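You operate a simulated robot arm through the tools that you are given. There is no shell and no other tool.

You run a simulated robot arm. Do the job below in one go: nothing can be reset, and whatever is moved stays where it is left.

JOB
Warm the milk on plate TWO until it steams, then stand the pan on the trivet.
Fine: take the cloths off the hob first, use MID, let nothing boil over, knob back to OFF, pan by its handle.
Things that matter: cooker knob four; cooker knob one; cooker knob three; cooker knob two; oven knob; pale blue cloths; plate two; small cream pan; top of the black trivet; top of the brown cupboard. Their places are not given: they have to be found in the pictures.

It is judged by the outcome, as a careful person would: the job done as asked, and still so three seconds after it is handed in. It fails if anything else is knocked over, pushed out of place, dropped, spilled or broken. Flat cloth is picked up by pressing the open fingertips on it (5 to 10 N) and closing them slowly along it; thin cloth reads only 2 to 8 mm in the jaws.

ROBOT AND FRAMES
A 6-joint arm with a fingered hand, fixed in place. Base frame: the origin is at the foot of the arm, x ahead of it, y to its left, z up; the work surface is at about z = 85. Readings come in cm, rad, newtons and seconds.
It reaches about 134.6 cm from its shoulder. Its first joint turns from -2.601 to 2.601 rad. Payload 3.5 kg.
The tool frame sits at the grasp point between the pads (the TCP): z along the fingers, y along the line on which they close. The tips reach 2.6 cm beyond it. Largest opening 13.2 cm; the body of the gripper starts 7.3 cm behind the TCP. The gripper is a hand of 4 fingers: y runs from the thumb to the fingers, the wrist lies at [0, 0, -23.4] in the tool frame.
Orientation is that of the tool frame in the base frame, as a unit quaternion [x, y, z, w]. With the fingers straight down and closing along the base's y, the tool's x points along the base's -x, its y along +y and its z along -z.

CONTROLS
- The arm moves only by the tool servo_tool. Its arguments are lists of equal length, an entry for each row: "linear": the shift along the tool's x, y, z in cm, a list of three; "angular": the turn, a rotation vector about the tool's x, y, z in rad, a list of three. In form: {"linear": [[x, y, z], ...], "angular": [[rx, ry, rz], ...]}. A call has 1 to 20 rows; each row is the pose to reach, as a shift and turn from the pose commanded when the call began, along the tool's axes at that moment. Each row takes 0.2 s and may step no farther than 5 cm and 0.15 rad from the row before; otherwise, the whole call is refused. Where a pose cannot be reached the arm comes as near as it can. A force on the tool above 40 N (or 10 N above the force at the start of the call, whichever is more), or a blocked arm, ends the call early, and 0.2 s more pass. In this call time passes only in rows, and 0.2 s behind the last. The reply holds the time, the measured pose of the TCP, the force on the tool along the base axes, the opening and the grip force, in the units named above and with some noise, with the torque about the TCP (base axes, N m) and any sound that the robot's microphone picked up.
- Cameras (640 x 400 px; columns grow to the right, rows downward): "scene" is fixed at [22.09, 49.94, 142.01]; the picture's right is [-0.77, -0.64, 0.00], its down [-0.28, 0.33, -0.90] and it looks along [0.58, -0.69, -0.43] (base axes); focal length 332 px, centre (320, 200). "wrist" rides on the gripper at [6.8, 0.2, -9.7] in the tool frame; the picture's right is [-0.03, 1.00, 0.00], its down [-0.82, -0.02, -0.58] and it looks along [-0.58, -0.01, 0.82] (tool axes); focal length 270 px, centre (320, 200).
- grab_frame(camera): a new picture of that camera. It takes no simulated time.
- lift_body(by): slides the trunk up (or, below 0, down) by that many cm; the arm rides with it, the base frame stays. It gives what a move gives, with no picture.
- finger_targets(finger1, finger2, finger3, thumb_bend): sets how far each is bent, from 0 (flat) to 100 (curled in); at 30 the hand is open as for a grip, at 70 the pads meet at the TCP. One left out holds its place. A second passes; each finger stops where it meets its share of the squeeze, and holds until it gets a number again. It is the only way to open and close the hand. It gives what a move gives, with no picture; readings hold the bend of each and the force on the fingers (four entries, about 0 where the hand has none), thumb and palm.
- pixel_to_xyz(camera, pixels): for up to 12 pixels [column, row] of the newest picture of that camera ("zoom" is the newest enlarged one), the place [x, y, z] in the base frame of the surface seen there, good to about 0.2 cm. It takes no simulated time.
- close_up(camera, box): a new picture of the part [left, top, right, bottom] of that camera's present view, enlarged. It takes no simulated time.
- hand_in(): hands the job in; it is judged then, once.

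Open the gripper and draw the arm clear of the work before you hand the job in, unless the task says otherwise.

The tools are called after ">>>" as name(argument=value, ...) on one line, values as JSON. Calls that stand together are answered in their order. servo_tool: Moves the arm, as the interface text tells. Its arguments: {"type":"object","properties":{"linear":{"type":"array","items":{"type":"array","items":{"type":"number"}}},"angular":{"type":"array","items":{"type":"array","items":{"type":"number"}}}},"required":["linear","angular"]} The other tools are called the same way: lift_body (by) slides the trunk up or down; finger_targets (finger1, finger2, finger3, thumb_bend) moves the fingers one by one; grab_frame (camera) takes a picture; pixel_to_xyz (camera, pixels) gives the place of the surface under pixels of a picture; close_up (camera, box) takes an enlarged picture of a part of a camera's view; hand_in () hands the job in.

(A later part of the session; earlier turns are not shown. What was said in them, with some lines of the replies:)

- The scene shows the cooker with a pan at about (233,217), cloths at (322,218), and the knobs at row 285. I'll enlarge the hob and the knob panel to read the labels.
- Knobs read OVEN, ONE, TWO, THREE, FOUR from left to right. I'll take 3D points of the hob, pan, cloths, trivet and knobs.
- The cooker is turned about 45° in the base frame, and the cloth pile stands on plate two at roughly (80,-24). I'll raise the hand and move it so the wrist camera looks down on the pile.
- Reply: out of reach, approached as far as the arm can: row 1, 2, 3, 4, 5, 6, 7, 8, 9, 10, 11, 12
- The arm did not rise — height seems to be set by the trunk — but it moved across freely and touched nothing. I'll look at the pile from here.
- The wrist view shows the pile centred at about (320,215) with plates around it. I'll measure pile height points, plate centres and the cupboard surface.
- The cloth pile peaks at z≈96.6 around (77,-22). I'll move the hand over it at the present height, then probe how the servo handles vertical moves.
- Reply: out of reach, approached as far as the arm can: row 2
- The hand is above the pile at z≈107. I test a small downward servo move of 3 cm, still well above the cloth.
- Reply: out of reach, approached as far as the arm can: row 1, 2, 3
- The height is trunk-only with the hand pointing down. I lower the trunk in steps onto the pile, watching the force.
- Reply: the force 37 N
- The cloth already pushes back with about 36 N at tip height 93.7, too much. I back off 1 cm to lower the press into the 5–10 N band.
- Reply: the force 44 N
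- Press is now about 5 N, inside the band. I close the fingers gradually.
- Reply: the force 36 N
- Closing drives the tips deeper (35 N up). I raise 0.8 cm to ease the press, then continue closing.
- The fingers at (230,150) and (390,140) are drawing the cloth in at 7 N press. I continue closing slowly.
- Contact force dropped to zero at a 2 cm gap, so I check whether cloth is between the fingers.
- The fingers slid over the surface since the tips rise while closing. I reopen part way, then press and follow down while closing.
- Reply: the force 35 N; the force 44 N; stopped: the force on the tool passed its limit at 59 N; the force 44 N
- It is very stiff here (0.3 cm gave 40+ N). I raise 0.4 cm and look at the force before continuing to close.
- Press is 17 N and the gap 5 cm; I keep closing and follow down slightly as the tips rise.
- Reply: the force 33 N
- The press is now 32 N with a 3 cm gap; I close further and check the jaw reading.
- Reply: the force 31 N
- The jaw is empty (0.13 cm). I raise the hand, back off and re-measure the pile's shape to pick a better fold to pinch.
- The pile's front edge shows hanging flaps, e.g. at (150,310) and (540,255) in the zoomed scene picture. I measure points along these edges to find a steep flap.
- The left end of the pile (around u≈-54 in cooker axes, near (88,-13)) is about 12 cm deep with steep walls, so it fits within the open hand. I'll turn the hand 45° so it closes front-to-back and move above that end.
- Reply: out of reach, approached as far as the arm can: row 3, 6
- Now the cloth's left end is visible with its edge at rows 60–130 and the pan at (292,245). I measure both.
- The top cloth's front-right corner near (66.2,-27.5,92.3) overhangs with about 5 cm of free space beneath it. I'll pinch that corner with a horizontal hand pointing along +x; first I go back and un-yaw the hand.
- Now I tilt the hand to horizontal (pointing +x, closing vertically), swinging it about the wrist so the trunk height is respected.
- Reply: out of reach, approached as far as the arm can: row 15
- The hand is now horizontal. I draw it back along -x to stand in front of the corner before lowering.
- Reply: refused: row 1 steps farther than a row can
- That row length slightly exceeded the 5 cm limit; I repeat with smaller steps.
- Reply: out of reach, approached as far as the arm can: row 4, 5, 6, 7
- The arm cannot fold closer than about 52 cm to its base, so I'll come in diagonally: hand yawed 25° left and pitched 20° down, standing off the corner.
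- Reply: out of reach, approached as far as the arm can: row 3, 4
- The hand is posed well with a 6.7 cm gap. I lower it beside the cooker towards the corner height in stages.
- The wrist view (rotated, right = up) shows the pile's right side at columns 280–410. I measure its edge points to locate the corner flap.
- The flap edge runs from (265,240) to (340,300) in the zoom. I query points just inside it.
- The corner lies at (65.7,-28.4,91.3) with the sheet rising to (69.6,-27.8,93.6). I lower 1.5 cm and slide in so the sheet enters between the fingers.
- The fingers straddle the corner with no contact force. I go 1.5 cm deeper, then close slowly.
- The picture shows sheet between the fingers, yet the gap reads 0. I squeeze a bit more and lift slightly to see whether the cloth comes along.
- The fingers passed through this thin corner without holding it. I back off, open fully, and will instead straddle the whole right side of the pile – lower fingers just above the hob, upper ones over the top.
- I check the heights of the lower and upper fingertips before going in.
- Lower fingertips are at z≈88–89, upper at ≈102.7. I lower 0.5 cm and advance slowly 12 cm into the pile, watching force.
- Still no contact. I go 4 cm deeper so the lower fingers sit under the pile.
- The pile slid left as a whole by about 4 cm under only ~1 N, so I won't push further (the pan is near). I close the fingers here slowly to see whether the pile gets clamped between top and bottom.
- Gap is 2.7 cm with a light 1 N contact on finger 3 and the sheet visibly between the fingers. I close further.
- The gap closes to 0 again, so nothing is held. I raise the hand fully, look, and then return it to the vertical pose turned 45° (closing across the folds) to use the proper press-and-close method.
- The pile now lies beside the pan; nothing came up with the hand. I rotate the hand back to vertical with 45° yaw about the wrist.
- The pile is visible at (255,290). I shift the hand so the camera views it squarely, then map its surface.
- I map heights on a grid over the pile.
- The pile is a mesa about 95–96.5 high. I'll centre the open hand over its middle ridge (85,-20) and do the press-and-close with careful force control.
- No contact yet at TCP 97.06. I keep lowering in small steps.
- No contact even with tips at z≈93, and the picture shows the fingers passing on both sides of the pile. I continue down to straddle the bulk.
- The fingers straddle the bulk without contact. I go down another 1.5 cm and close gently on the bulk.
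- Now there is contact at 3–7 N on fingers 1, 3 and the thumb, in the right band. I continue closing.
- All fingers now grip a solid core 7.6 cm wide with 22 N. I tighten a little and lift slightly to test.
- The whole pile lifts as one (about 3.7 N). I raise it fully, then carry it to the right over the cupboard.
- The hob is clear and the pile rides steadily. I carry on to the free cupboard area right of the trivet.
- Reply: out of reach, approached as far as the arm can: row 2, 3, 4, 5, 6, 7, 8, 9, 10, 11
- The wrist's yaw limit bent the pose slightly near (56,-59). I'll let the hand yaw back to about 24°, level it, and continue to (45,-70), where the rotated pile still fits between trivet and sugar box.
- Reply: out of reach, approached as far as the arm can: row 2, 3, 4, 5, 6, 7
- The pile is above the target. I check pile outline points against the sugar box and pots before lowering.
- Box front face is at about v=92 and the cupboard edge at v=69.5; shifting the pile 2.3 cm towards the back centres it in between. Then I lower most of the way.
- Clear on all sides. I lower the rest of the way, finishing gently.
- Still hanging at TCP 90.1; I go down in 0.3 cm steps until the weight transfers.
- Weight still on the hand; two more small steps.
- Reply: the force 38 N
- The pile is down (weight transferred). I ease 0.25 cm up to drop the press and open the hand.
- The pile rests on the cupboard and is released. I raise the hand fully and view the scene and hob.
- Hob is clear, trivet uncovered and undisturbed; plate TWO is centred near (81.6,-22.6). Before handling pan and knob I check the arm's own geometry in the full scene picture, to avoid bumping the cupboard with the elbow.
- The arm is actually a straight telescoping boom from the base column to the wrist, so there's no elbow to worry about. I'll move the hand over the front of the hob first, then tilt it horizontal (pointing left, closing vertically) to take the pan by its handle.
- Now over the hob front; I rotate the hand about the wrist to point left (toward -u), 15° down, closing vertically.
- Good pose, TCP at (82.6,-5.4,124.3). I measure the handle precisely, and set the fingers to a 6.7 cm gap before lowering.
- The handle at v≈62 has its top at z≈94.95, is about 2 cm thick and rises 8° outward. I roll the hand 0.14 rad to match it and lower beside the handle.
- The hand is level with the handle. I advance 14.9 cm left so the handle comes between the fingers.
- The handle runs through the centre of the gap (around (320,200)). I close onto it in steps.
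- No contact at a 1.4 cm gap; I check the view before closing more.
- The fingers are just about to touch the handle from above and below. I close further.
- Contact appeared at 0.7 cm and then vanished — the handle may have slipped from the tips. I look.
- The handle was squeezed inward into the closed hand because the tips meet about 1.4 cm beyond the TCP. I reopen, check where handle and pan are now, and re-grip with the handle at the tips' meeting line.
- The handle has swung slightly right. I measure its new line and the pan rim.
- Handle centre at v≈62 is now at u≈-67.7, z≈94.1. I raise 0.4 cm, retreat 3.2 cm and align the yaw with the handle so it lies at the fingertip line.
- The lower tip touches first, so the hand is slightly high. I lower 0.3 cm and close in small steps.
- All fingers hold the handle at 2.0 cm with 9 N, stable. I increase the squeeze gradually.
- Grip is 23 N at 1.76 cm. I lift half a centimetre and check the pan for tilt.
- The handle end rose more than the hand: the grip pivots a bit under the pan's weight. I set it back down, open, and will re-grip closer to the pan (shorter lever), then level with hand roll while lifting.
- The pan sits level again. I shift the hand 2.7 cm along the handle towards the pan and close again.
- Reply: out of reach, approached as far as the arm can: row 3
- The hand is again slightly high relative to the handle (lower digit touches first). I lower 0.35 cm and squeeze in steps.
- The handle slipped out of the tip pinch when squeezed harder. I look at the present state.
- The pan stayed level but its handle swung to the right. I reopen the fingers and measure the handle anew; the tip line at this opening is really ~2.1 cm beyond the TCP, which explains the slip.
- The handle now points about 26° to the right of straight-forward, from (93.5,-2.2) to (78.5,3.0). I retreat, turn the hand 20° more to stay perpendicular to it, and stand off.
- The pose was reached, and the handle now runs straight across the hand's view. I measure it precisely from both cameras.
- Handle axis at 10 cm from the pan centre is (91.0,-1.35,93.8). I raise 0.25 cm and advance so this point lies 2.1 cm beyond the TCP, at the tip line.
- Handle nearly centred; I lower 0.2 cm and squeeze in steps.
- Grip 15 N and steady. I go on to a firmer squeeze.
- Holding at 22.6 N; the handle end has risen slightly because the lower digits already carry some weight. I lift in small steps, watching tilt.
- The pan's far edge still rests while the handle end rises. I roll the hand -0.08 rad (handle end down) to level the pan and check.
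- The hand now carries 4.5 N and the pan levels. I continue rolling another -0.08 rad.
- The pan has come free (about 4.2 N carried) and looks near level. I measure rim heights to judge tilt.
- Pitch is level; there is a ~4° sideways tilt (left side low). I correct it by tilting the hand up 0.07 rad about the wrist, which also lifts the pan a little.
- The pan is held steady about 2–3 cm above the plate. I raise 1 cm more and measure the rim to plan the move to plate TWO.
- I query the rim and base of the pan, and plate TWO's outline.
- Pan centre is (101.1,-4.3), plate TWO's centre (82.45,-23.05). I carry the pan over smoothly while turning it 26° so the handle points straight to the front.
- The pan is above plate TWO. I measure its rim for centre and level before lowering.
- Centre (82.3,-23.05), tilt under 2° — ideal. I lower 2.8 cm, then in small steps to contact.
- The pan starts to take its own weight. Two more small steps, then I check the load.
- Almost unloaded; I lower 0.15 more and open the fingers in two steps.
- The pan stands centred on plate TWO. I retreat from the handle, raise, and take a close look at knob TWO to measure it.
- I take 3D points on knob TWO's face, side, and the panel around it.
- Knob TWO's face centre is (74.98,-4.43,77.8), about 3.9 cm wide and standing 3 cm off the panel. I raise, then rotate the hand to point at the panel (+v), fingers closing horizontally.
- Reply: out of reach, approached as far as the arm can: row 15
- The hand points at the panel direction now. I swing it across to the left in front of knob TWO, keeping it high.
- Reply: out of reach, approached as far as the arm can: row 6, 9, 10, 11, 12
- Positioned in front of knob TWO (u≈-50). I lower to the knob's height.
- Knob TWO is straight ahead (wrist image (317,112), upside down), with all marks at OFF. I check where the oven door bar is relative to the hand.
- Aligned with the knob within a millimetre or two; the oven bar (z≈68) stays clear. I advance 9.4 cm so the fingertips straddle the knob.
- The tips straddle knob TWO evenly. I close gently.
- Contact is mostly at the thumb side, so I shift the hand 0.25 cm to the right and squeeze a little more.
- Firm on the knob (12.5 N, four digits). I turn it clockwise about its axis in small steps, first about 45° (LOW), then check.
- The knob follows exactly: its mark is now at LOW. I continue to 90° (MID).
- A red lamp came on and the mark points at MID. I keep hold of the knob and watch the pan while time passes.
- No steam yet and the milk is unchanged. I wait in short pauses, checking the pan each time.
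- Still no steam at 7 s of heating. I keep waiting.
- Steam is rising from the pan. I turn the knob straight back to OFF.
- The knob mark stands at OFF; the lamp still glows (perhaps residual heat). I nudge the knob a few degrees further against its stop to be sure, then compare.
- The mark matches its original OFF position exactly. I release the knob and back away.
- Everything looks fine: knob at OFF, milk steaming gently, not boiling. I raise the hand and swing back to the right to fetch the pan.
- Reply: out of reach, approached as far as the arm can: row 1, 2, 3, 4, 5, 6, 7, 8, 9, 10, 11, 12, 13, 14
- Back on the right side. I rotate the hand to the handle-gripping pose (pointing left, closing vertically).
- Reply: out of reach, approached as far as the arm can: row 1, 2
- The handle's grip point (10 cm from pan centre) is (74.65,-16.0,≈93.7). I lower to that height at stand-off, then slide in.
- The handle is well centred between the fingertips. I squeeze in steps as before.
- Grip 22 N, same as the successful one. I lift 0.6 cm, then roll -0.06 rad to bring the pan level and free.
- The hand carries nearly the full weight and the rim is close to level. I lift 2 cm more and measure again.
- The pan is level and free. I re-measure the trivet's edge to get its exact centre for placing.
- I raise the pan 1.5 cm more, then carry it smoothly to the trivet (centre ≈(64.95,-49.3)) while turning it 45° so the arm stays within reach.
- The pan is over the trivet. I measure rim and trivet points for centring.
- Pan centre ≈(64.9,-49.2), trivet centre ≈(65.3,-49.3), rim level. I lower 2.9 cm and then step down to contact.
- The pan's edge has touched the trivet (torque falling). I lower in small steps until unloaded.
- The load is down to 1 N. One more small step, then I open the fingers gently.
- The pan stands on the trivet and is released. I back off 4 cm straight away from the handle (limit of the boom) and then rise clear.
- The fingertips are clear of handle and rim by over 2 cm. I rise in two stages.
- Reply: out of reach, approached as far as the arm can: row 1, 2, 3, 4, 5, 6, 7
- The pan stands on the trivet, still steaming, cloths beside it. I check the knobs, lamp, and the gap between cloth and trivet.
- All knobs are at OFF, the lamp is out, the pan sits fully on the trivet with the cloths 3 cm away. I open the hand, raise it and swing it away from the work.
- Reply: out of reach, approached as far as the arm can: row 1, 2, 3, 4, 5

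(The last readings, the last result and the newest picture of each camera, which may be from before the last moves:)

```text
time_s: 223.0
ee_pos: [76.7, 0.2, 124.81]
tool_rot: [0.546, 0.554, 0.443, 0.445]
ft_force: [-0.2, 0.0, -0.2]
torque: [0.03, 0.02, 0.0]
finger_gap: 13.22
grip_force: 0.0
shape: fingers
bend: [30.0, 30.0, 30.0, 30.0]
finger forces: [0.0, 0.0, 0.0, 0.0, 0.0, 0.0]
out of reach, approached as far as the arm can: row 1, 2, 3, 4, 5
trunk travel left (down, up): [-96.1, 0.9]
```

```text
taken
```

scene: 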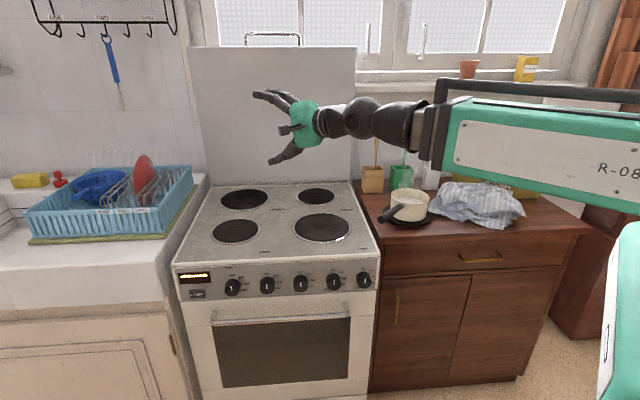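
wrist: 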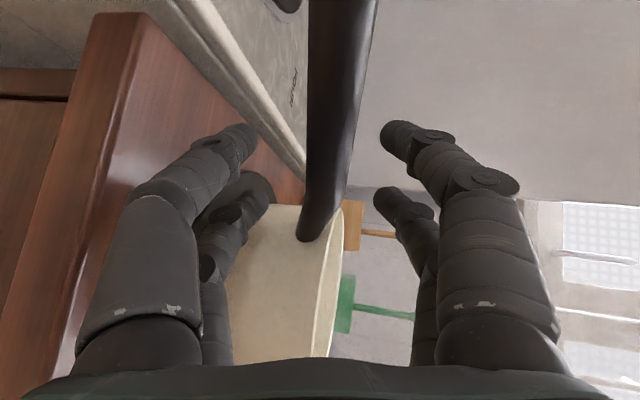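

The final picture shows the pan on the trivet at (408,205), cloths on the cupboard at (480,202), an empty hob, knobs at OFF, and the open hand high and clear. I hand the job in.

>>> hand_in()

```text
The job is handed in.
```

The milk was warmed on plate TWO until it steamed, and the pan now stands on the trivet with no milk boiled over or spilled that I could see. The job is handed in, but I have not seen how it was judged.

- **Cloths:** both were moved together in one lift and now lie on the cupboard top, to the right of the trivet and about 3 cm from it.
- **Heating:** knob TWO was on MID for about 12 seconds until steam showed. I then turned it back to OFF. The red lamp stayed lit for a while after that and had gone out at my last check. All five knobs read OFF.
- **Pan:** I lifted it by its handle, first onto plate TWO and then onto the trivet. My first grips on the handle slipped, which turned the pan and slid it about 3 cm on plate ONE. It stayed level.
- **Everything else:** I saw nothing knocked over or out of place. The hand is open and raised clear of the work.
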